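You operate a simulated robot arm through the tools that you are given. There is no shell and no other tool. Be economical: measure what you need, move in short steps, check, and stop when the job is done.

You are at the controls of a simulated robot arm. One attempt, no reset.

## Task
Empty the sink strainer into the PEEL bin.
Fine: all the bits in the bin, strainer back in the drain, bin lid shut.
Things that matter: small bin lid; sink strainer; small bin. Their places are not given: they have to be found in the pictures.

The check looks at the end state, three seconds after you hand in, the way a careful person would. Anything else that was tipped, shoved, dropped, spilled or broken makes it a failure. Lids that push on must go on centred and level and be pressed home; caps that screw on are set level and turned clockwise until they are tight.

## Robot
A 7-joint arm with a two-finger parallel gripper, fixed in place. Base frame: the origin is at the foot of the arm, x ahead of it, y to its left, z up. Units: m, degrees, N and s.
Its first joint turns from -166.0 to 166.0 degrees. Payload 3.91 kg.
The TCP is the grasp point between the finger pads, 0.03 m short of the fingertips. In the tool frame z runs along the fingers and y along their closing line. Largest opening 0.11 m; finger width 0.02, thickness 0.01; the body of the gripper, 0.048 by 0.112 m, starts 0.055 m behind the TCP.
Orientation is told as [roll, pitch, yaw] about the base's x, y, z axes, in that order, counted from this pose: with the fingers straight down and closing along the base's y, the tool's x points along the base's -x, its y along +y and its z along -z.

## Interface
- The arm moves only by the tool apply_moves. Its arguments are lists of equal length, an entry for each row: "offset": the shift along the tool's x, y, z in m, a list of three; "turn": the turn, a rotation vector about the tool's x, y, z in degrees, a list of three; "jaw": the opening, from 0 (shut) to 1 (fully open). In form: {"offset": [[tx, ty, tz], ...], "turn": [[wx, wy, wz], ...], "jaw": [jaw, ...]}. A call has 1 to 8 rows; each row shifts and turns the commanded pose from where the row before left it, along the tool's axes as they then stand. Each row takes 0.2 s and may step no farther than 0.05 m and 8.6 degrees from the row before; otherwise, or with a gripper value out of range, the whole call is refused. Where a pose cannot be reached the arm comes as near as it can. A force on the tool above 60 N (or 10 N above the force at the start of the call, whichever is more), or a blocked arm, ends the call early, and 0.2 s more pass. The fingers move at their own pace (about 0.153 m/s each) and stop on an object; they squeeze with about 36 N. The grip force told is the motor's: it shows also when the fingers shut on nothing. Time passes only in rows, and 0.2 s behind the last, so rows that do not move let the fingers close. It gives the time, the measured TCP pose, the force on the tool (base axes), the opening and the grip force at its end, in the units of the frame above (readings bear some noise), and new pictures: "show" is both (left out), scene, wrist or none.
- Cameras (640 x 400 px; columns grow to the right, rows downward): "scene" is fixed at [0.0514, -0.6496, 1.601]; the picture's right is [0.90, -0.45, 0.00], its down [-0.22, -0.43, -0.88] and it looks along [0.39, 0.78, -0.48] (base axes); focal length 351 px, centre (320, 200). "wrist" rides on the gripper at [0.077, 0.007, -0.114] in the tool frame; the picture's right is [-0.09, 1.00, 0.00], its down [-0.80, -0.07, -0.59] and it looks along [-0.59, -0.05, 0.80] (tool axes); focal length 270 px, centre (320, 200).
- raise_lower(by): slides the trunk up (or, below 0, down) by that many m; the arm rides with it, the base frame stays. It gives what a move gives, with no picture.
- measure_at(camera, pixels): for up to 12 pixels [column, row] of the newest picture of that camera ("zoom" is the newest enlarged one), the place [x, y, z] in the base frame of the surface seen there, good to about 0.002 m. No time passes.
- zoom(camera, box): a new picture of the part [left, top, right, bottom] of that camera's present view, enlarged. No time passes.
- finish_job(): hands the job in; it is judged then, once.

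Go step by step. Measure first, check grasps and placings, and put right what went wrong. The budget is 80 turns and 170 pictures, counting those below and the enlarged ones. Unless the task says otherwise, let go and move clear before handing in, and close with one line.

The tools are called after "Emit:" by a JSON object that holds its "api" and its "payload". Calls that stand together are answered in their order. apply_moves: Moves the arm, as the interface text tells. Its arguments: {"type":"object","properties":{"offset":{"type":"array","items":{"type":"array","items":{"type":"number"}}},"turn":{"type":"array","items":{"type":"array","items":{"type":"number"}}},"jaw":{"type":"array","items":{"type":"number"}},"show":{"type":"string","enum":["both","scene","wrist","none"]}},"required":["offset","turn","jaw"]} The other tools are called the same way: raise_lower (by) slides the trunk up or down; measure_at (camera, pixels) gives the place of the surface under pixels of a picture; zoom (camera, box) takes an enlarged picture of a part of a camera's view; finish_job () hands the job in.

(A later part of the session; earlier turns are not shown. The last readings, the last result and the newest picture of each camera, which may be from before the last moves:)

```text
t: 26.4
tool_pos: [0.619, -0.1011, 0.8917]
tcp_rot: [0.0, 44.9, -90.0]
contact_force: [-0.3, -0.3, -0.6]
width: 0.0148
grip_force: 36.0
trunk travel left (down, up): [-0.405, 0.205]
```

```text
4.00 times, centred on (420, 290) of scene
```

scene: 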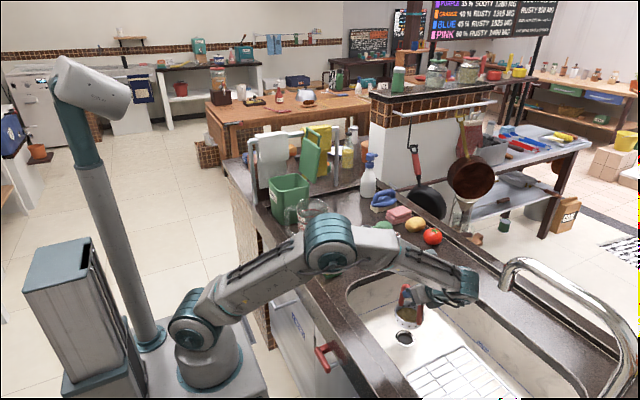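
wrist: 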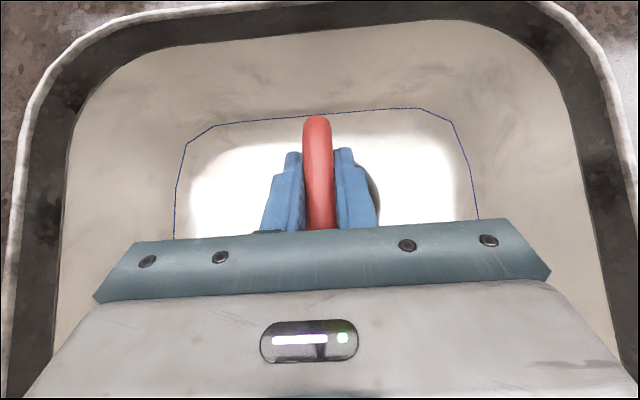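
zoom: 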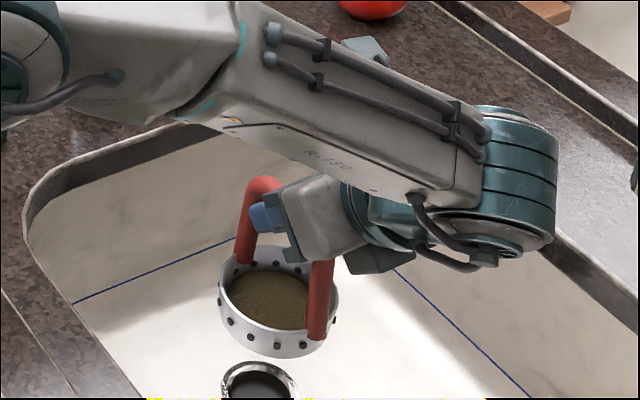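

The strainer lifted cleanly and level, exposing the drain. I'll measure the drain and continue up.

Emit:
{"api": "measure_at", "payload": {"camera": "zoom", "pixels": [[258, 367], [224, 385], [294, 382], [258, 385], [280, 265], [220, 290], [339, 285]]}}

Emit:
{"api": "raise_lower", "payload": {"by": 0.2}}

Emit:
{"api": "apply_moves", "payload": {"offset": [[0.0212, 0, -0.0212], [0.0212, 0, -0.0212], [0.0212, -0.02, -0.0212], [0, 0, 0]], "turn": [[0, 0, 0], [0, 0, 0], [0, 0, 0], [0, 0, 0]], "jaw": [0, 0, 0, 0]}}

```text
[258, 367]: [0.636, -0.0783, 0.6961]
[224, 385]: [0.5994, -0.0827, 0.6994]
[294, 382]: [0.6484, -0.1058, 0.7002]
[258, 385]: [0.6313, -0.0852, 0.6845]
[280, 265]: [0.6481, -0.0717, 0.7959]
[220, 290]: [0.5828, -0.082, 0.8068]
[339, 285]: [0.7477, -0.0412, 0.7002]
```

```text
t: 28.6
tool_pos: [0.6201, -0.1013, 1.0904]
tcp_rot: [-0.3, 44.9, -90.0]
contact_force: [0.3, 0.5, -0.4]
width: 0.0153
grip_force: 36.1
trunk travel left (down, up): [-0.605, 0.005]
```

```text
t: 29.6
tool_pos: [0.5987, -0.1024, 1.1815]
tcp_rot: [-0.3, 44.9, -90.1]
contact_force: [0.5, 0.2, -1.2]
width: 0.0151
grip_force: 36.1
trunk travel left (down, up): [-0.605, 0.005]
```

scene: 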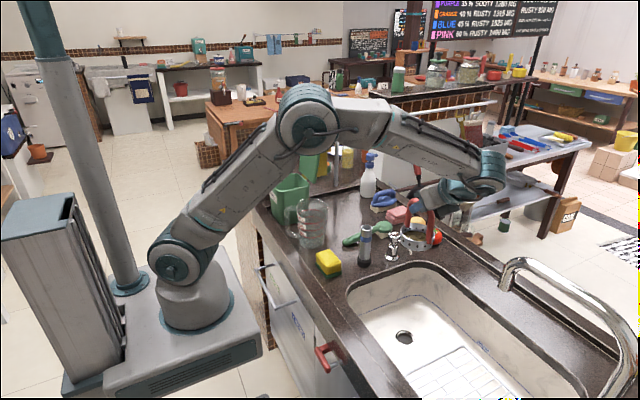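
wrist: 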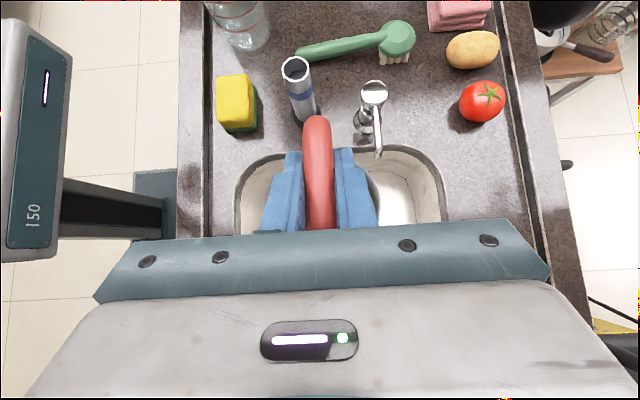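

The cup hangs level. I'll raise it and pull in to x≈0.46, then traverse slowly towards the bin.

Emit:
{"api": "apply_moves", "payload": {"offset": [[0.0156, -0.0277, -0.0156], [0.0156, -0.0277, -0.0156], [0.0156, -0.0277, -0.0156], [0.0156, -0.0277, -0.0156], [0.0156, -0.0277, -0.0156], [0, 0, 0]], "turn": [[0, 0, 0], [0, 0, 0], [0, 0, 0], [0, 0, 0], [0, 0, 0], [0, 0, 0]], "jaw": [0, 0, 0, 0, 0, 0], "show": "none"}}

Emit:
{"api": "apply_moves", "payload": {"offset": [[0.015, 0, 0.015], [0.024, 0, 0.024], [0.024, 0, 0.024], [0.024, 0, 0.024], [0.024, 0, 0.024], [0.024, 0, 0.024], [0.024, 0, 0.024], [0.024, 0, 0.024]], "turn": [[0, 0, 0], [0, 0, 0], [0, 0, 0], [0, 0, 0], [0, 0, 0], [0, 0, 0], [0, 0, 0], [0, 0, 0]], "jaw": [0, 0, 0, 0, 0, 0, 0, 0]}}

```text
t: 31.0
tool_pos: [0.4613, -0.1009, 1.29]
tcp_rot: [-0.2, 45.0, -90.1]
contact_force: [-0.1, 0.0, -0.7]
width: 0.015
grip_force: 35.8
trunk travel left (down, up): [-0.605, 0.005]
```

```text
t: 32.8
tool_pos: [0.4606, 0.1593, 1.2898]
tcp_rot: [-0.2, 45.0, -90.0]
contact_force: [-0.1, 0.0, -0.7]
width: 0.0151
grip_force: 36.1
trunk travel left (down, up): [-0.605, 0.005]
```

scene: 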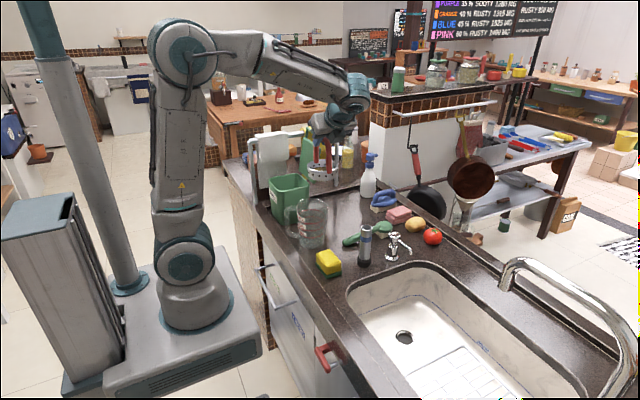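
wrist: 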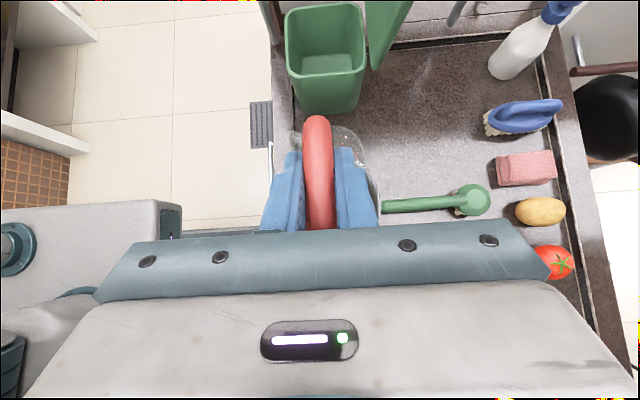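

All steady. I'll cover the remaining 0.28 m to a point over the bin centre.

Emit:
{"api": "apply_moves", "payload": {"offset": [[0.0248, 0, 0.0248], [0.0248, 0, 0.0248], [0.0248, 0, 0.0248], [0.0248, 0, 0.0248], [0.0248, 0, 0.0248], [0.0248, 0, 0.0248], [0.0248, 0, 0.0248], [0.0248, 0, 0.0248]], "turn": [[0, 0, 0], [0, 0, 0], [0, 0, 0], [0, 0, 0], [0, 0, 0], [0, 0, 0], [0, 0, 0], [0, 0, 0]], "jaw": [0, 0, 0, 0, 0, 0, 0, 0]}}

Emit:
{"api": "zoom", "payload": {"camera": "scene", "box": [230, 110, 374, 200]}}

```text
t: 34.6
tool_pos: [0.4604, 0.4411, 1.2903]
tcp_rot: [-0.2, 44.9, -90.0]
contact_force: [-0.1, -1.0, -0.9]
width: 0.0148
grip_force: 36.5
trunk travel left (down, up): [-0.605, 0.005]
```

scene: 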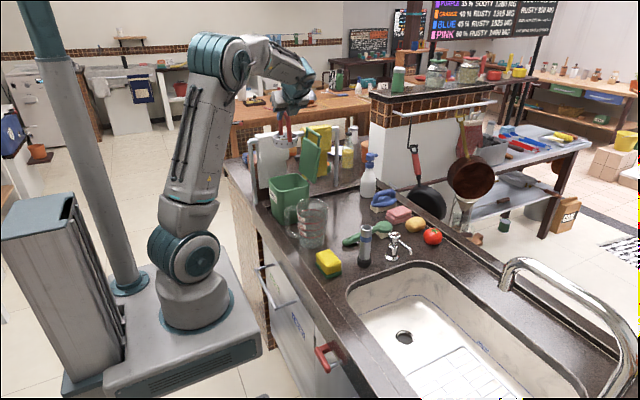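
wrist: 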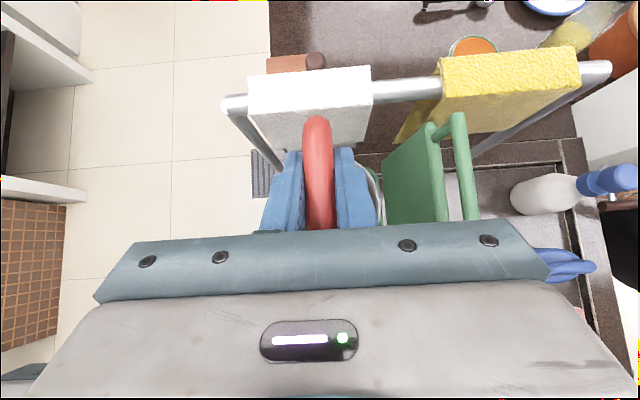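

```text
4.44 times, centred on (302, 155) of scene
```

zoom: 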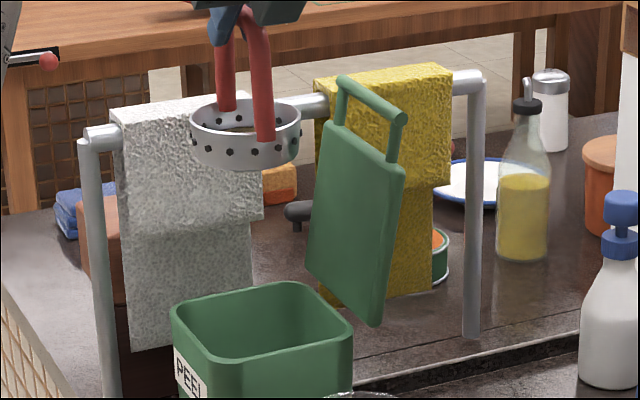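

The cup is over the bin opening. I'll start rolling about the tool axis, compensated so the cup rim stays over the bin centre.

Emit:
{"api": "apply_moves", "payload": {"offset": [[-0.0007, -0.0094, 0], [-0.0007, -0.0094, 0], [-0.0007, -0.0094, 0], [-0.0007, -0.0094, 0], [-0.0007, -0.0094, 0], [0, 0, 0]], "turn": [[0, 0, -8.5], [0, 0, -8.5], [0, 0, -8.5], [0, 0, -8.5], [0, 0, -8.5], [0, 0, 0]], "jaw": [0, 0, 0, 0, 0, 0], "show": "wrist"}}

Emit:
{"api": "zoom", "payload": {"camera": "scene", "box": [230, 110, 374, 200]}}

```text
t: 36.0
tool_pos: [0.417, 0.4264, 1.2787]
tcp_rot: [33.8, 31.5, -37.6]
contact_force: [0.0, 0.0, -0.7]
width: 0.0148
grip_force: 35.8
trunk travel left (down, up): [-0.605, 0.005]
```

wrist: 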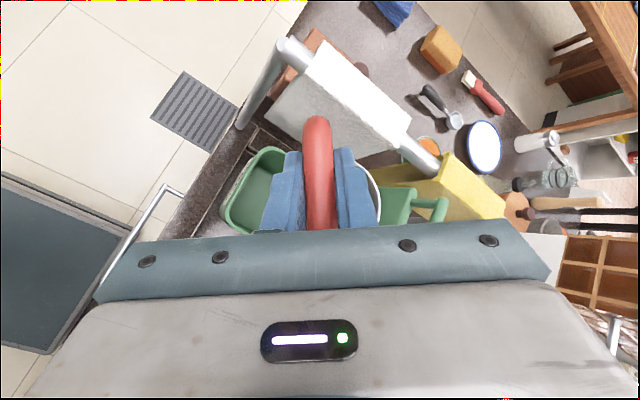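

```text
4.44 times, centred on (302, 155) of scene
```

zoom: 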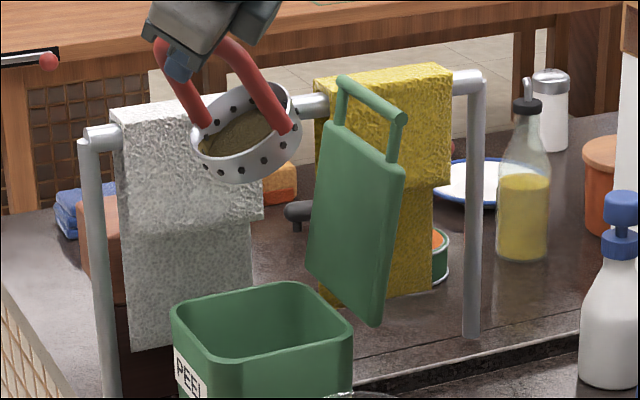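

The roll works and the bits are still in the cup. I'll shift slightly towards the lid and roll on to 90°.

Emit:
{"api": "apply_moves", "payload": {"offset": [[-0.0093, 0.0186, 0.0057], [-0.0007, -0.0094, 0], [-0.0007, -0.0094, 0], [-0.0007, -0.0094, 0], [-0.0007, -0.0094, 0], [-0.0007, -0.0094, 0], [-0.0002, -0.0055, 0], [0, 0, 0]], "turn": [[0, 0, 0], [0, 0, -8.5], [0, 0, -8.5], [0, 0, -8.5], [0, 0, -8.5], [0, 0, -8.5], [0, 0, -5], [0, 0, 0]], "jaw": [0, 0, 0, 0, 0, 0, 0, 0], "show": "scene"}}

Emit:
{"api": "zoom", "payload": {"camera": "scene", "box": [230, 110, 374, 200]}}

```text
t: 37.8
tool_pos: [0.4184, 0.4007, 1.2464]
tcp_rot: [44.8, -0.1, 0.1]
contact_force: [-1.1, 0.0, -1.4]
width: 0.015
grip_force: 36.2
trunk travel left (down, up): [-0.605, 0.005]
```

scene: 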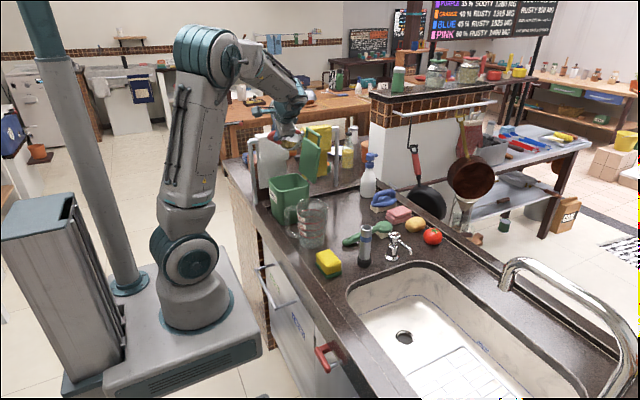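

```text
4.44 times, centred on (302, 155) of scene
```

zoom: 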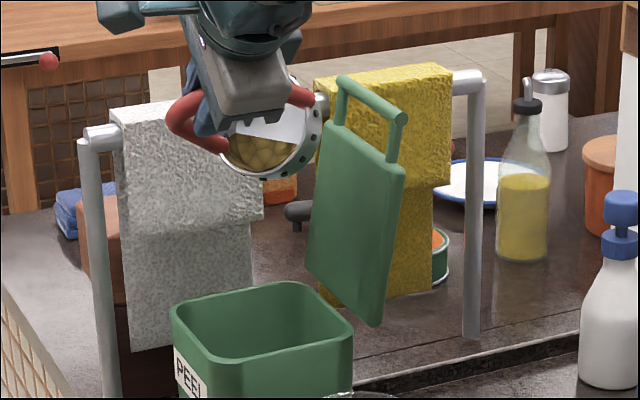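

At 60° tilt the bits, which look like balls, have slumped to the low side and are still held. I'll lower 3 cm and pitch the tool to horizontal, which makes the tilt 90°.

Emit:
{"api": "apply_moves", "payload": {"offset": [[0, -0.0212, 0.0212], [0, -0.0083, 0.0005], [0, -0.0083, 0.0005], [0, -0.0083, 0.0005], [0, -0.0083, 0.0005], [0, -0.0083, 0.0005], [0, -0.0083, 0.0005], [0, 0, 0]], "turn": [[0, 0, 0], [-7.5, 0, 0], [-7.5, 0, 0], [-7.5, 0, 0], [-7.5, 0, 0], [-7.5, 0, 0], [-7.5, 0, 0], [0, 0, 0]], "jaw": [0, 0, 0, 0, 0, 0, 0, 0], "show": "wrist"}}

Emit:
{"api": "zoom", "payload": {"camera": "scene", "box": [230, 120, 374, 210]}}

```text
t: 39.6
tool_pos: [0.4173, 0.3824, 1.1708]
tcp_rot: [89.9, 0.1, 0.1]
contact_force: [-0.4, 0.7, -1.3]
width: 0.0148
grip_force: 36.0
trunk travel left (down, up): [-0.605, 0.005]
```

wrist: 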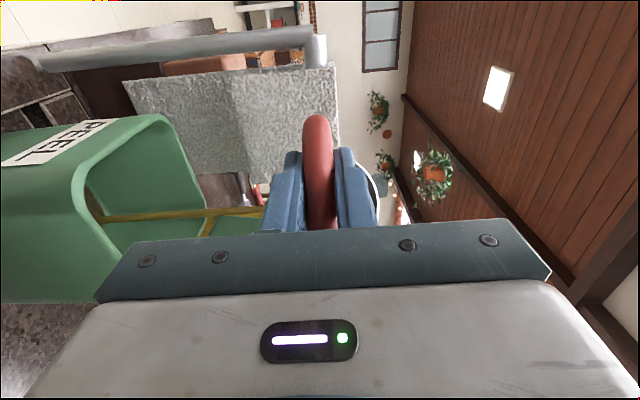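

```text
4.44 times, centred on (302, 165) of scene
```

zoom: 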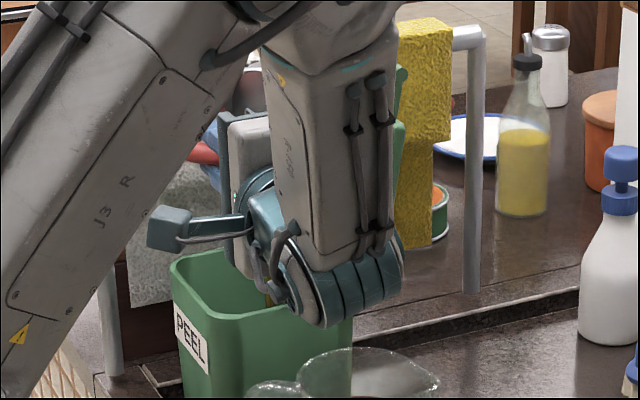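

In the wrist view, yellow streaks at (205,215) suggest bits are already pouring into the bin. I'll look closer and check the wrist's clearance over the measuring cup.

Emit:
{"api": "zoom", "payload": {"camera": "wrist", "box": [60, 100, 300, 250]}}

Emit:
{"api": "measure_at", "payload": {"camera": "scene", "pixels": [[304, 191], [310, 185], [298, 190], [268, 172], [308, 205], [320, 180]]}}

```text
2.67 times, centred on (180, 175) of wrist
```

zoom: 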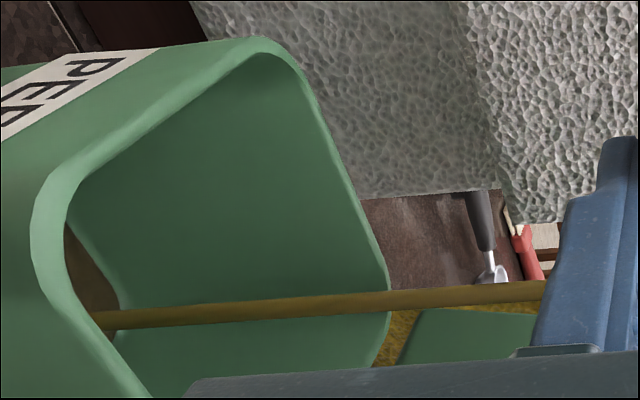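

```text
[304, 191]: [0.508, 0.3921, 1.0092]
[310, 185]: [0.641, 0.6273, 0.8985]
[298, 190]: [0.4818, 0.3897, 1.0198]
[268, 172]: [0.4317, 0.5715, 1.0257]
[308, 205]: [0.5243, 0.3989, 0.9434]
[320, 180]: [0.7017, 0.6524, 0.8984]
```

The stream is pouring straight into the bin. I'll continue rolling gradually to finish emptying.

Emit:
{"api": "apply_moves", "payload": {"offset": [[0, 0, 0], [-0.0007, -0.0094, 0], [0, 0, 0], [-0.0007, -0.0094, 0], [0, 0, 0], [-0.0007, -0.0094, 0], [0, 0, 0], [0, 0, 0]], "turn": [[0, 0, 0], [0, 0, -8.5], [0, 0, 0], [0, 0, -8.5], [0, 0, 0], [0, 0, -8.5], [0, 0, 0], [0, 0, 0]], "jaw": [0, 0, 0, 0, 0, 0, 0, 0]}}

Emit:
{"api": "zoom", "payload": {"camera": "scene", "box": [230, 120, 374, 210]}}

```text
t: 41.4
tool_pos: [0.4234, 0.3823, 1.1437]
tcp_rot: [89.9, -25.4, 0.1]
contact_force: [-0.3, -1.0, -0.8]
width: 0.0151
grip_force: 36.3
trunk travel left (down, up): [-0.605, 0.005]
```

scene: 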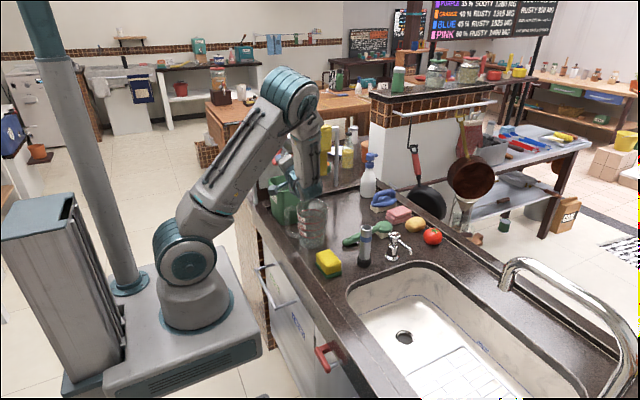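
wrist: 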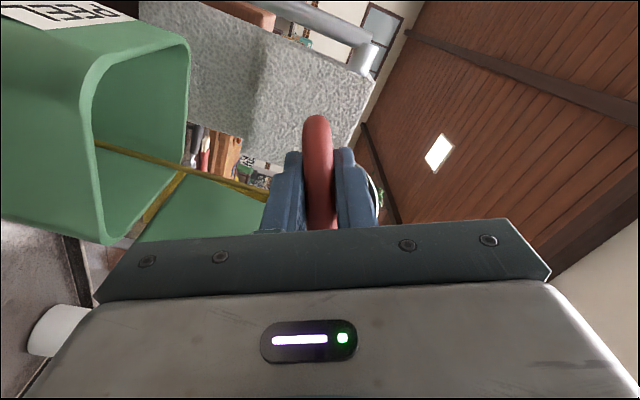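

```text
4.44 times, centred on (302, 165) of scene
```

zoom: 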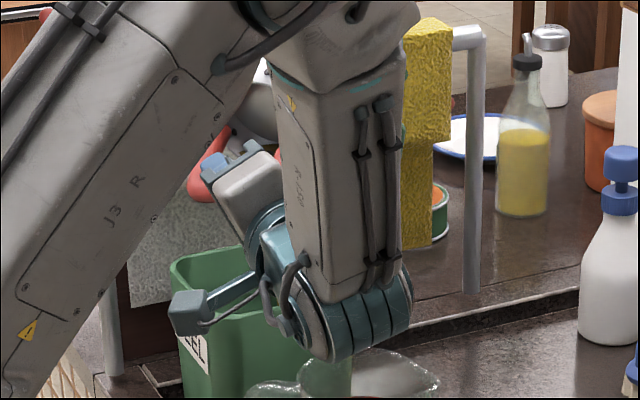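

Still pouring inside the bin. The wrist at zoom (335,355) looks near the measuring cup, so I'll measure the clearance before any further lowering.

Emit:
{"api": "measure_at", "payload": {"camera": "zoom", "pixels": [[335, 350], [300, 320], [375, 345], [320, 365], [395, 352], [190, 320], [270, 385]]}}

Emit:
{"api": "apply_moves", "payload": {"offset": [[0, 0, 0], [0, 0, 0], [0, 0, 0], [0, 0, 0]], "turn": [[0, 0, 0], [0, 0, 0], [0, 0, 0], [0, 0, 0]], "jaw": [0, 0, 0, 0], "show": "wrist"}}

```text
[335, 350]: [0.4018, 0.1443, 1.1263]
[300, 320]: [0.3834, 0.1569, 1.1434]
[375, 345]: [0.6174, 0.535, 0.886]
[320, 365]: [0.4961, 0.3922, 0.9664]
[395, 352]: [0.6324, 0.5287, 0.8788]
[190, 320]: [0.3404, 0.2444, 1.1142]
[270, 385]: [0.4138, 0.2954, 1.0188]
```

```text
t: 42.4
tool_pos: [0.422, 0.3819, 1.1442]
tcp_rot: [89.9, -25.4, 0.1]
contact_force: [0.3, 0.2, -0.7]
width: 0.015
grip_force: 36.1
trunk travel left (down, up): [-0.605, 0.005]
```

wrist: 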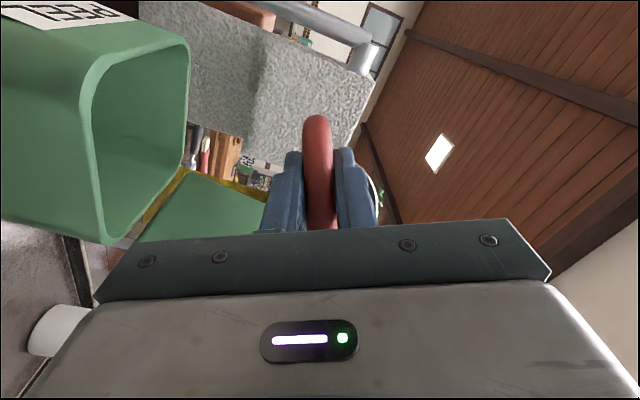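

The stream has stopped at about 107° tilt. I'll raise 3.5 cm and roll further so everything comes out.

Emit:
{"api": "apply_moves", "payload": {"offset": [[-0.015, 0.0316, 0], [-0.0007, -0.0094, 0], [-0.0007, -0.0094, 0], [-0.0007, -0.0094, 0], [-0.0007, -0.0094, 0], [0, 0, 0], [0, 0, 0], [0, 0, 0]], "turn": [[0, 0, 0], [0, 0, -8.5], [0, 0, -8.5], [0, 0, -8.5], [0, 0, -8.5], [0, 0, 0], [0, 0, 0], [0, 0, 0]], "jaw": [0, 0, 0, 0, 0, 0, 0, 0], "show": "wrist"}}

Emit:
{"api": "zoom", "payload": {"camera": "scene", "box": [230, 110, 374, 200]}}

```text
t: 44.2
tool_pos: [0.4491, 0.3832, 1.1516]
tcp_rot: [89.7, -59.3, 0.2]
contact_force: [-1.0, 1.1, -0.8]
width: 0.0153
grip_force: 35.8
trunk travel left (down, up): [-0.605, 0.005]
```

wrist: 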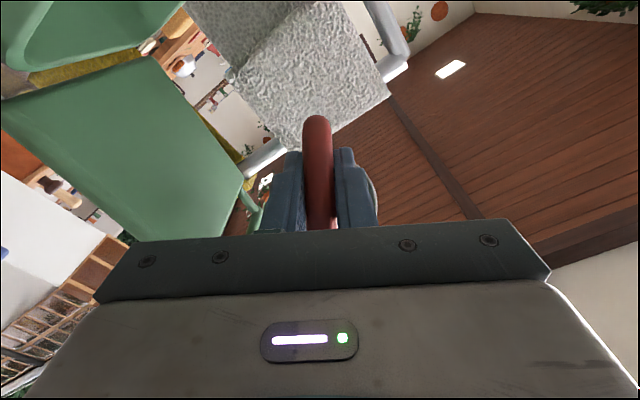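

```text
4.44 times, centred on (302, 155) of scene
```

zoom: 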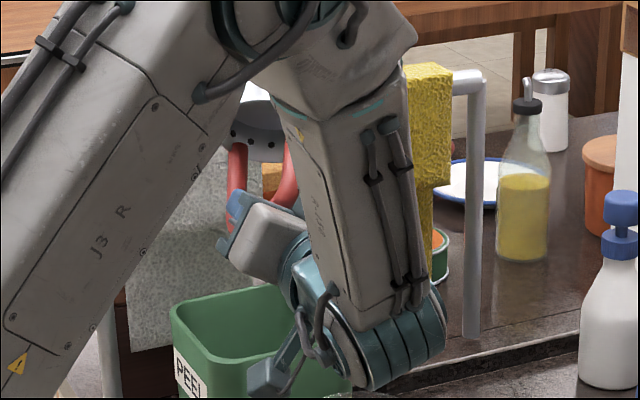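

The cup is inverted to about 128° and nothing more is pouring. I'll give a small shake, then reverse the roll and inspect the cup.

Emit:
{"api": "apply_moves", "payload": {"offset": [[0.012, 0, 0], [-0.012, 0, 0], [0.012, 0, 0], [-0.012, 0, 0], [0, 0.01, 0], [0, -0.01, 0], [0, 0, 0], [0, 0, 0]], "turn": [[0, 0, 0], [0, 0, 0], [0, 0, 0], [0, 0, 0], [0, 0, 0], [0, 0, 0], [0, 0, 0], [0, 0, 0]], "jaw": [0, 0, 0, 0, 0, 0, 0, 0], "show": "none"}}

Emit:
{"api": "apply_moves", "payload": {"offset": [[-0.0007, 0.0094, 0], [-0.0007, 0.0094, 0], [-0.0007, 0.0094, 0], [-0.0007, 0.0094, 0], [-0.0007, 0.0094, 0], [-0.0007, 0.0094, 0], [-0.0007, 0.0094, 0], [0, 0, 0]], "turn": [[0, 0, 8.5], [0, 0, 8.5], [0, 0, 8.5], [0, 0, 8.5], [0, 0, 8.5], [0, 0, 8.5], [0, 0, 8.3], [0, 0, 0]], "jaw": [0, 0, 0, 0, 0, 0, 0, 0], "show": "wrist"}}

Emit:
{"api": "apply_moves", "payload": {"offset": [[0, 0.0083, 0.0005], [0, 0.0083, 0.0005], [0, 0.0083, 0.0005], [0, 0.0083, 0.0005], [0, 0.0083, 0.0005], [0, 0.0083, 0.0005], [0, 0.021, -0.021], [0, 0, 0]], "turn": [[7.5, 0, 0], [7.5, 0, 0], [7.5, 0, 0], [7.5, 0, 0], [7.5, 0, 0], [7.5, 0, 0], [0, 0, 0], [0, 0, 0]], "jaw": [0, 0, 0, 0, 0, 0, 0, 0], "show": "scene"}}

Emit:
{"api": "zoom", "payload": {"camera": "scene", "box": [230, 110, 374, 200]}}

```text
t: 46.0
tool_pos: [0.4479, 0.3822, 1.1514]
tcp_rot: [89.8, -59.3, 0.2]
contact_force: [-0.6, 1.0, 0.2]
width: 0.015
grip_force: 35.6
trunk travel left (down, up): [-0.605, 0.005]
```

```text
t: 47.8
tool_pos: [0.4162, 0.3822, 1.2054]
tcp_rot: [89.9, 0.0, 0.1]
contact_force: [-0.4, -0.1, 0.2]
width: 0.015
grip_force: 36.1
trunk travel left (down, up): [-0.605, 0.005]
```

wrist: 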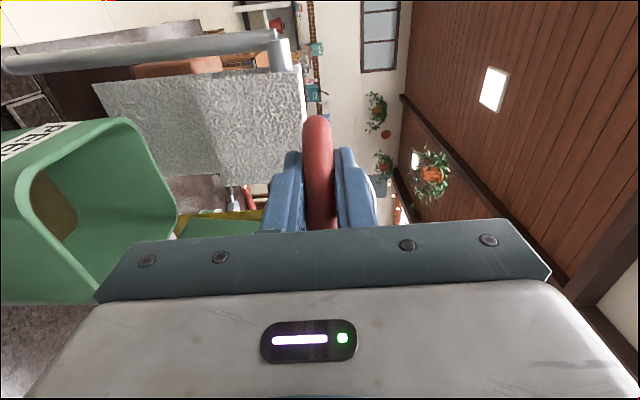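

```text
t: 49.6
tool_pos: [0.4164, 0.4022, 1.2806]
tcp_rot: [45.0, -0.1, 0.0]
contact_force: [0.2, 0.2, -0.8]
width: 0.0152
grip_force: 36.0
trunk travel left (down, up): [-0.605, 0.005]
```

scene: 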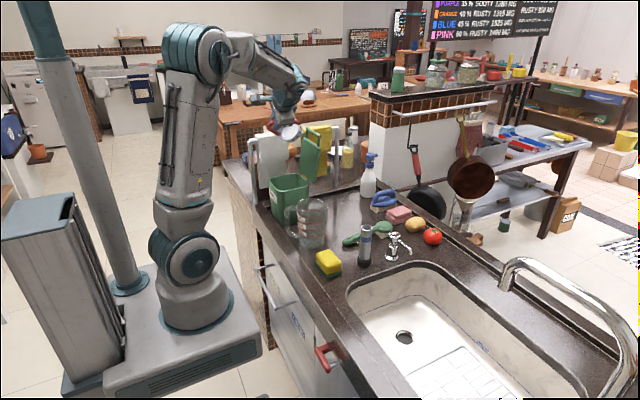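

```text
4.44 times, centred on (302, 155) of scene
```

zoom: 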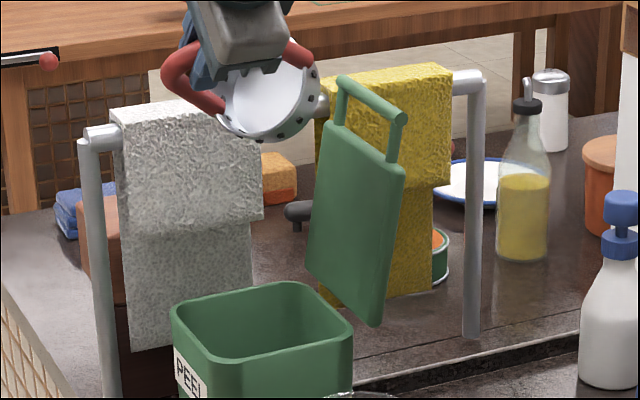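

The cup is clean and empty, and the pile is visible in the bin at wrist (52,205). I'll roll back to upright.

Emit:
{"api": "apply_moves", "payload": {"offset": [[-0.0007, 0.0094, 0], [-0.0007, 0.0094, 0], [-0.0007, 0.0094, 0], [-0.0007, 0.0094, 0], [-0.0007, 0.0094, 0], [-0.0007, 0.0094, 0], [-0.0007, 0.0094, 0], [-0.0007, 0.0094, 0]], "turn": [[0, 0, 8.5], [0, 0, 8.5], [0, 0, 8.5], [0, 0, 8.5], [0, 0, 8.5], [0, 0, 8.5], [0, 0, 8.5], [0, 0, 8.5]], "jaw": [0, 0, 0, 0, 0, 0, 0, 0], "show": "none"}}

Emit:
{"api": "apply_moves", "payload": {"offset": [[-0.0007, 0.0094, 0], [-0.0007, 0.0094, 0], [-0.0002, 0.0055, 0], [0, 0, 0]], "turn": [[0, 0, 8.5], [0, 0, 8.5], [0, 0, 5], [0, 0, 0]], "jaw": [0, 0, 0, 0]}}

Emit:
{"api": "zoom", "payload": {"camera": "scene", "box": [230, 110, 374, 200]}}

```text
t: 51.4
tool_pos: [0.4557, 0.4426, 1.3225]
tcp_rot: [20.5, 40.9, -60.2]
contact_force: [-0.3, -0.2, -1.3]
width: 0.0148
grip_force: 35.7
trunk travel left (down, up): [-0.605, 0.005]
```

```text
t: 52.4
tool_pos: [0.479, 0.4463, 1.3248]
tcp_rot: [0.1, 44.9, -89.9]
contact_force: [0.6, 0.7, -1.8]
width: 0.0147
grip_force: 36.2
trunk travel left (down, up): [-0.605, 0.005]
```

scene: 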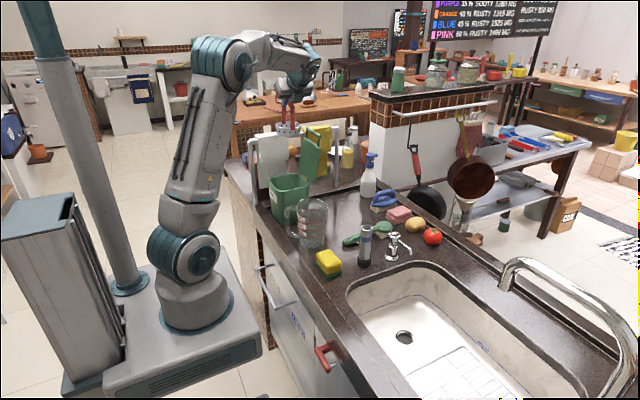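
wrist: 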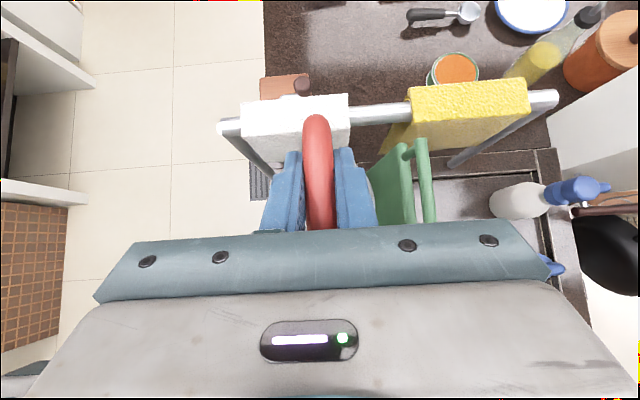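

```text
4.44 times, centred on (302, 155) of scene
```

zoom: 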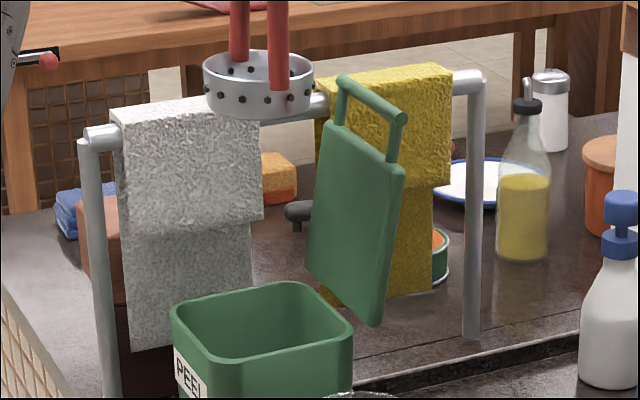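

Upright and empty. I'll traverse back along the same path to above the sink.

Emit:
{"api": "apply_moves", "payload": {"offset": [[-0.03, 0, -0.03], [-0.03, 0, -0.03], [-0.03, 0, -0.03], [-0.03, 0, -0.03], [-0.03, 0, -0.03], [-0.03, 0, -0.03], [-0.03, 0, -0.03], [-0.03, 0, -0.03]], "turn": [[0, 0, 0], [0, 0, 0], [0, 0, 0], [0, 0, 0], [0, 0, 0], [0, 0, 0], [0, 0, 0], [0, 0, 0]], "jaw": [0, 0, 0, 0, 0, 0, 0, 0], "show": "none"}}

Emit:
{"api": "apply_moves", "payload": {"offset": [[-0.0295, 0, -0.0295], [-0.0295, 0, -0.0295], [-0.0295, 0, -0.0295], [-0.0295, 0, -0.0295], [-0.0295, 0, -0.0295], [0, 0, 0]], "turn": [[0, 0, 0], [0, 0, 0], [0, 0, 0], [0, 0, 0], [0, 0, 0], [0, 0, 0]], "jaw": [0, 0, 0, 0, 0, 0], "show": "none"}}

Emit:
{"api": "apply_moves", "payload": {"offset": [[-0.019, 0.028, 0.019], [-0.019, 0.028, 0.019], [-0.019, 0.028, 0.019], [-0.019, 0.028, 0.019], [-0.019, 0.028, 0.019], [-0.019, 0, 0.019], [0, 0, 0]], "turn": [[0, 0, 0], [0, 0, 0], [0, 0, 0], [0, 0, 0], [0, 0, 0], [0, 0, 0], [0, 0, 0]], "jaw": [0, 0, 0, 0, 0, 0, 0]}}

```text
t: 54.2
tool_pos: [0.4813, 0.1051, 1.3259]
tcp_rot: [0.1, 44.9, -89.8]
contact_force: [0.7, 0.4, -0.1]
width: 0.0152
grip_force: 36.5
trunk travel left (down, up): [-0.605, 0.005]
```

```text
t: 55.6
tool_pos: [0.4791, -0.1007, 1.3266]
tcp_rot: [0.2, 44.9, -89.7]
contact_force: [-0.7, 0.3, 0.1]
width: 0.0151
grip_force: 36.1
trunk travel left (down, up): [-0.605, 0.005]
```

```text
t: 57.2
tool_pos: [0.6203, -0.1023, 1.1654]
tcp_rot: [0.1, 44.9, -89.9]
contact_force: [0.9, 0.4, -0.5]
width: 0.015
grip_force: 36.1
trunk travel left (down, up): [-0.605, 0.005]
```

scene: 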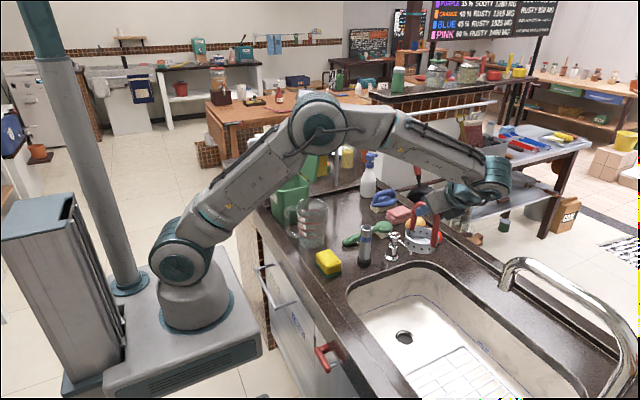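
wrist: 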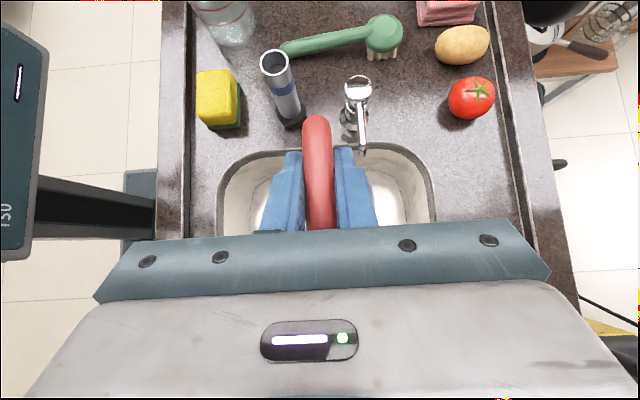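

Position over the drain matches. I'll lower with the trunk to just above the drain and check the cup's attitude there.

Emit:
{"api": "zoom", "payload": {"camera": "scene", "box": [372, 310, 436, 350]}}

Emit:
{"api": "raise_lower", "payload": {"by": -0.27}}

Emit:
{"api": "apply_moves", "payload": {"offset": [[0, 0, 0]], "turn": [[0, 0, 0]], "jaw": [0], "show": "scene"}}

Emit:
{"api": "zoom", "payload": {"camera": "scene", "box": [340, 240, 500, 340]}}

```text
10.00 times, centred on (404, 330) of scene
```

zoom: 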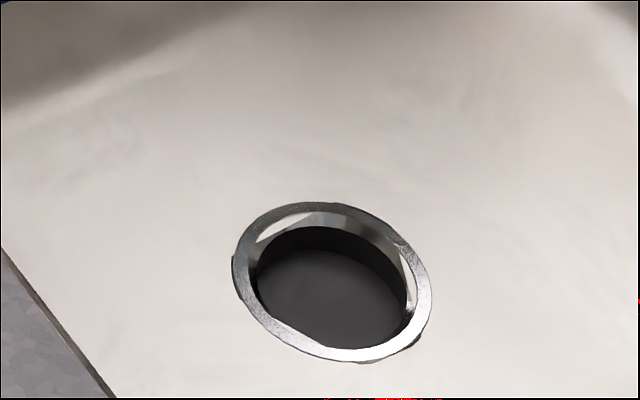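

```text
t: 60.0
tool_pos: [0.6219, -0.1012, 0.8965]
tcp_rot: [0.1, 44.9, -89.8]
contact_force: [-0.3, -0.5, -1.2]
width: 0.0151
grip_force: 35.9
trunk travel left (down, up): [-0.335, 0.275]
```

```text
t: 60.4
tool_pos: [0.6207, -0.1027, 0.8955]
tcp_rot: [0.1, 44.9, -89.8]
contact_force: [0.3, -0.6, -1.6]
width: 0.0148
grip_force: 36.2
trunk travel left (down, up): [-0.335, 0.275]
```

scene: 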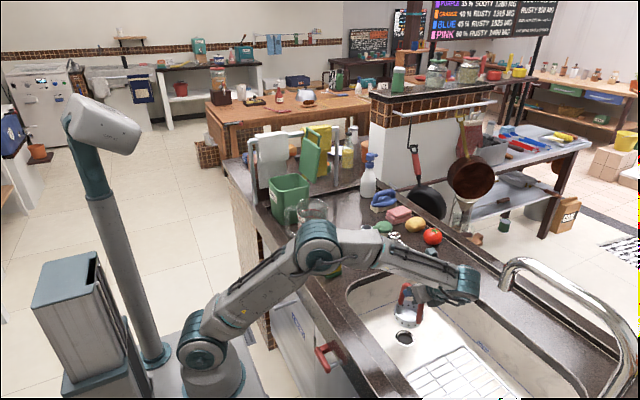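

```text
4.00 times, centred on (420, 290) of scene
```

zoom: 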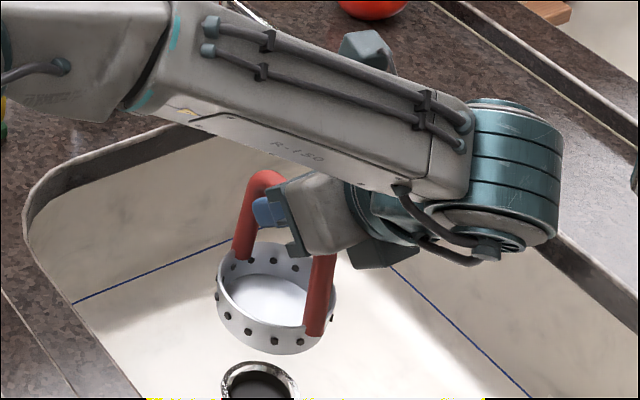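

The cup's attitude matches the lift-off view. I'll make a ~1.5 mm lateral correction and lower to 1 cm above seat.

Emit:
{"api": "apply_moves", "payload": {"offset": [[0.0007, -0.0015, 0.0007], [-0.0177, 0, 0.0177], [-0.0177, 0, 0.0177], [-0.0177, 0, 0.0177], [0, 0, 0]], "turn": [[0, 0, 0], [0, 0, 0], [0, 0, 0], [0, 0, 0], [0, 0, 0]], "jaw": [0, 0, 0, 0, 0], "show": "scene"}}

Emit:
{"api": "zoom", "payload": {"camera": "scene", "box": [356, 270, 484, 350]}}

```text
t: 61.5
tool_pos: [0.6199, -0.1008, 0.8211]
tcp_rot: [0.3, 44.9, -89.8]
contact_force: [-1.2, 0.1, -1.0]
width: 0.015
grip_force: 36.0
trunk travel left (down, up): [-0.335, 0.275]
```

scene: 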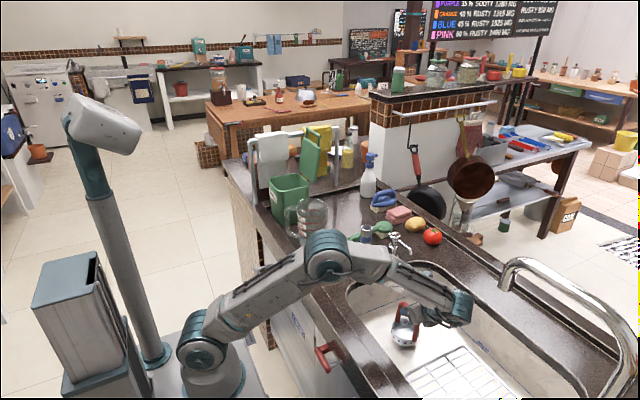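

```text
5.00 times, centred on (420, 310) of scene
```

zoom: 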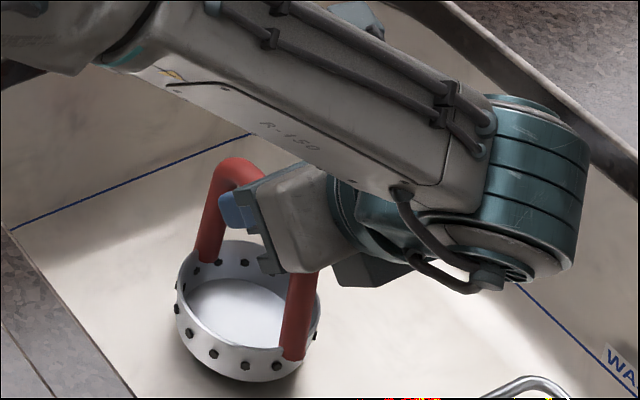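

Not yet in contact. I'll lower the last 1 cm in small steps and watch the force.

Emit:
{"api": "apply_moves", "payload": {"offset": [[-0.0018, 0, 0.0018], [-0.0018, 0, 0.0018], [-0.0018, 0, 0.0018], [-0.0018, 0, 0.0018], [0, 0, 0]], "turn": [[0, 0, 0], [0, 0, 0], [0, 0, 0], [0, 0, 0], [0, 0, 0]], "jaw": [0, 0, 0, 0, 0], "show": "none"}}

Emit:
{"api": "zoom", "payload": {"camera": "scene", "box": [356, 270, 484, 350]}}

```text
t: 62.8
tool_pos: [0.6192, -0.101, 0.8123]
tcp_rot: [0.4, 44.9, -89.6]
contact_force: [-2.7, -2.3, 12.2]
width: 0.0149
grip_force: 35.6
trunk travel left (down, up): [-0.335, 0.275]
```

```text
5.00 times, centred on (420, 310) of scene
```

zoom: 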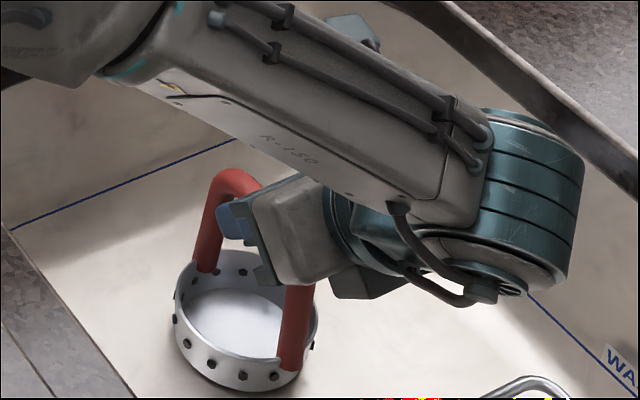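

Contact shows at 12 N, about 1 mm above the original height. I'll release gently and see how the cup settles.

Emit:
{"api": "apply_moves", "payload": {"offset": [[0, 0, 0], [0, 0, 0], [0, 0, 0], [0, 0, 0]], "turn": [[0, 0, 0], [0, 0, 0], [0, 0, 0], [0, 0, 0]], "jaw": [0.2, 0.35, 0.5, 0.5], "show": "wrist"}}

Emit:
{"api": "zoom", "payload": {"camera": "scene", "box": [356, 270, 484, 350]}}

```text
t: 63.8
tool_pos: [0.6195, -0.1013, 0.811]
tcp_rot: [0.1, 44.8, -89.8]
contact_force: [-0.4, -0.7, -0.7]
width: 0.0552
grip_force: 0.2
trunk travel left (down, up): [-0.335, 0.275]
```

wrist: 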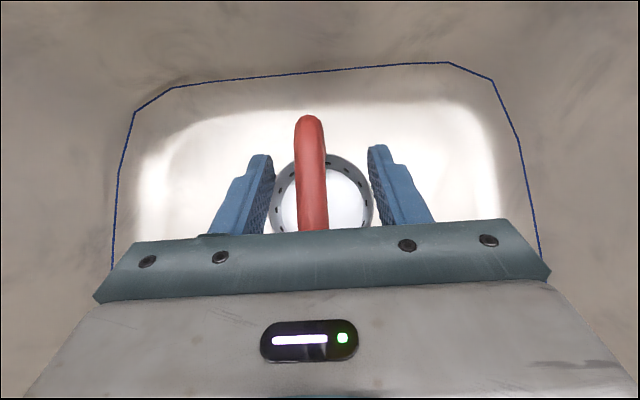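

```text
5.00 times, centred on (420, 310) of scene
```

zoom: 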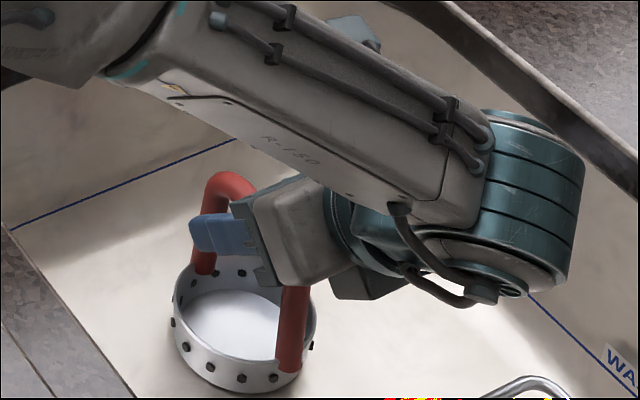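

The handle moved a few millimetres towards -x on release. I'll withdraw upward and inspect the seating.

Emit:
{"api": "apply_moves", "payload": {"offset": [[0.02, 0.004, -0.02], [0.025, 0, -0.025], [0.025, 0, -0.025], [0.025, 0, -0.025], [0.025, 0, -0.025], [0, 0, 0]], "turn": [[0, 0, 0], [0, 0, 0], [0, 0, 0], [0, 0, 0], [0, 0, 0], [0, 0, 0]], "jaw": [0.6, 0.6, 0.6, 0.6, 0.6, 0.6]}}

Emit:
{"api": "zoom", "payload": {"camera": "scene", "box": [340, 270, 500, 370]}}

Emit:
{"api": "zoom", "payload": {"camera": "wrist", "box": [230, 120, 410, 235]}}

```text
t: 65.2
tool_pos: [0.6218, -0.1006, 0.9807]
tcp_rot: [0.1, 44.9, -89.8]
contact_force: [-0.3, -0.9, -0.4]
width: 0.0659
grip_force: 0.2
trunk travel left (down, up): [-0.335, 0.275]
```

scene: 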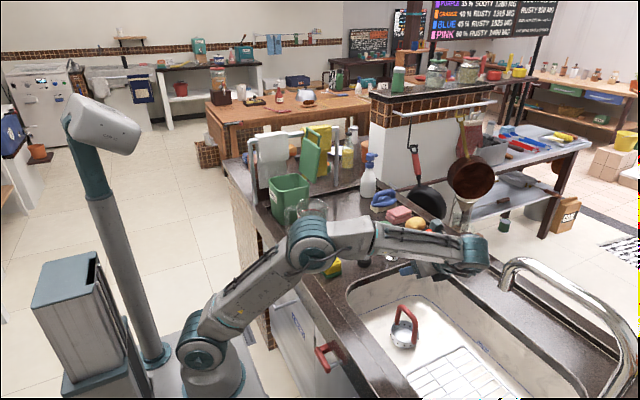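
wrist: 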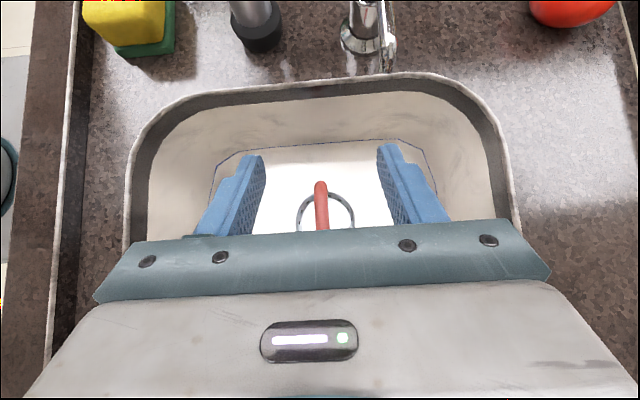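

```text
4.00 times, centred on (420, 320) of scene
```

zoom: 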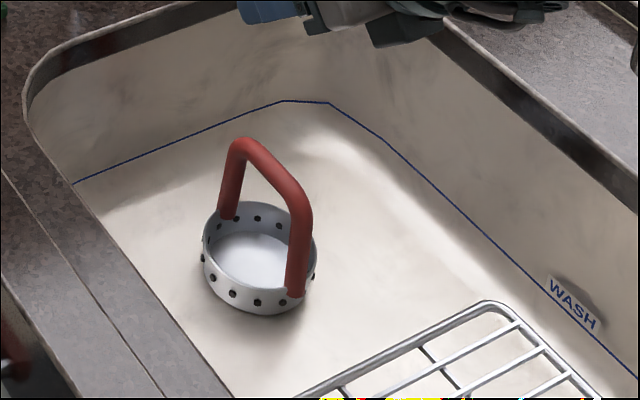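

```text
3.48 times, centred on (320, 178) of wrist
```

zoom: 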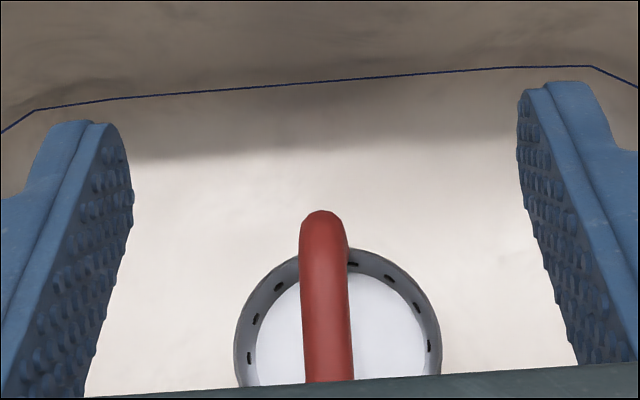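

The strainer looks about 5 mm to the left of where it was in the first zoom (rim left edge 202 vs 208). I'll measure the handle and rim against the drain centre, computed as (0.620,-0.103).

Emit:
{"api": "measure_at", "payload": {"camera": "wrist", "pixels": [[321, 190], [321, 205], [321, 220], [321, 184], [302, 210], [349, 205], [299, 220], [353, 218]]}}

Emit:
{"api": "zoom", "payload": {"camera": "scene", "box": [372, 300, 436, 340]}}

Emit:
{"api": "zoom", "payload": {"camera": "scene", "box": [372, 312, 436, 352]}}

```text
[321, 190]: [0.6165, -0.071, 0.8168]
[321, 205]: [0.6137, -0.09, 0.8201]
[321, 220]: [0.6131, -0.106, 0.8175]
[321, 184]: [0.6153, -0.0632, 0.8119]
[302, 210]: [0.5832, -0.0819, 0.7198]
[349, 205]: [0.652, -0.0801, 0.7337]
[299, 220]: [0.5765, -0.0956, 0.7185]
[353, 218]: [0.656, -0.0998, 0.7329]
```

```text
10.00 times, centred on (404, 320) of scene
```

zoom: 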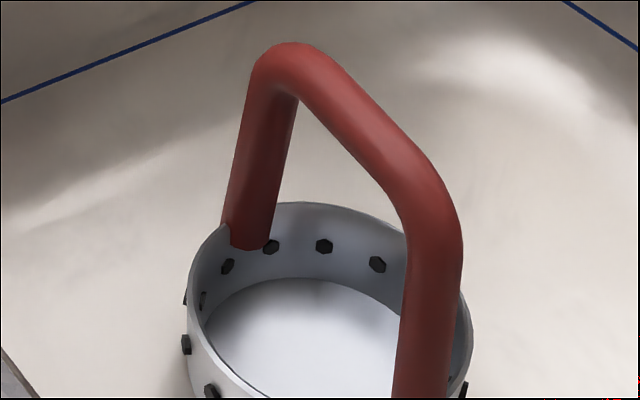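

```text
10.00 times, centred on (404, 332) of scene
```

zoom: 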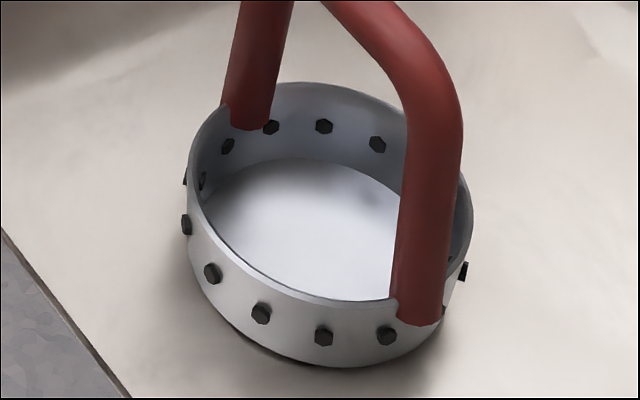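

I'll check whether the rim is level by measuring rim points in this zoom.

Emit:
{"api": "measure_at", "payload": {"camera": "zoom", "pixels": [[250, 276], [300, 297], [205, 235], [193, 175], [290, 84], [350, 92], [466, 205], [300, 355], [215, 310], [300, 220], [240, 200], [360, 220]]}}

```text
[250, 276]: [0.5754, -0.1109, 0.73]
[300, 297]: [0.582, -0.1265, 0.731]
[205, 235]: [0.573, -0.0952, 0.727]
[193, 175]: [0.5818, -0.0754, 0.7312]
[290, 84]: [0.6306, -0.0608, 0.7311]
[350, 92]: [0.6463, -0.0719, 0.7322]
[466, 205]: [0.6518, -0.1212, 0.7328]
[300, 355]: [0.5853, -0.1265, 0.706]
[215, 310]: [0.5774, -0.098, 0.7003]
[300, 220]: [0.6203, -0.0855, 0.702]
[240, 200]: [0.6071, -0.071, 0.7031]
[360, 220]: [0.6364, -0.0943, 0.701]
```

The rim is level (z≈0.731) but its centre is at about (0.615,-0.100), against the drain at (0.620,-0.103). I'll regrip, lift slightly, shift 5 mm and set it down again.

Emit:
{"api": "apply_moves", "payload": {"offset": [[-0.025, -0.006, 0.025], [-0.025, 0, 0.025], [-0.025, 0, 0.025], [-0.025, 0, 0.025], [-0.02, 0, 0.02], [0, 0, 0]], "turn": [[0, 0, 0], [0, 0, 0], [0, 0, 0], [0, 0, 0], [0, 0, 0], [0, 0, 0]], "jaw": [0.6, 0.6, 0.6, 0.5, 0.4, 0.4], "show": "wrist"}}

Emit:
{"api": "zoom", "payload": {"camera": "wrist", "box": [240, 110, 400, 235]}}

```text
t: 66.5
tool_pos: [0.6173, -0.0998, 0.8098]
tcp_rot: [0.2, 45.0, -89.6]
contact_force: [0.3, 0.5, -0.2]
width: 0.0442
grip_force: 0.1
trunk travel left (down, up): [-0.335, 0.275]
```

wrist: 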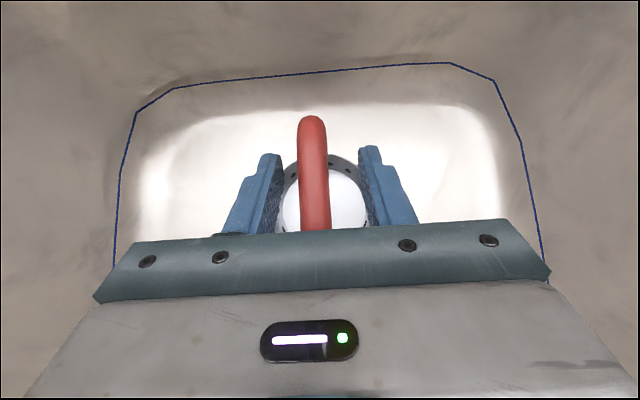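

```text
3.20 times, centred on (320, 172) of wrist
```

zoom: 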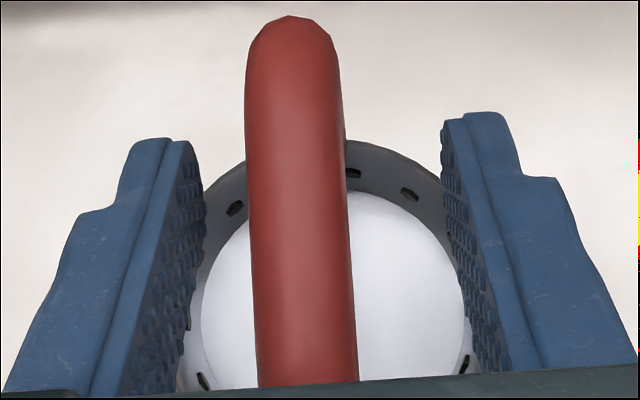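

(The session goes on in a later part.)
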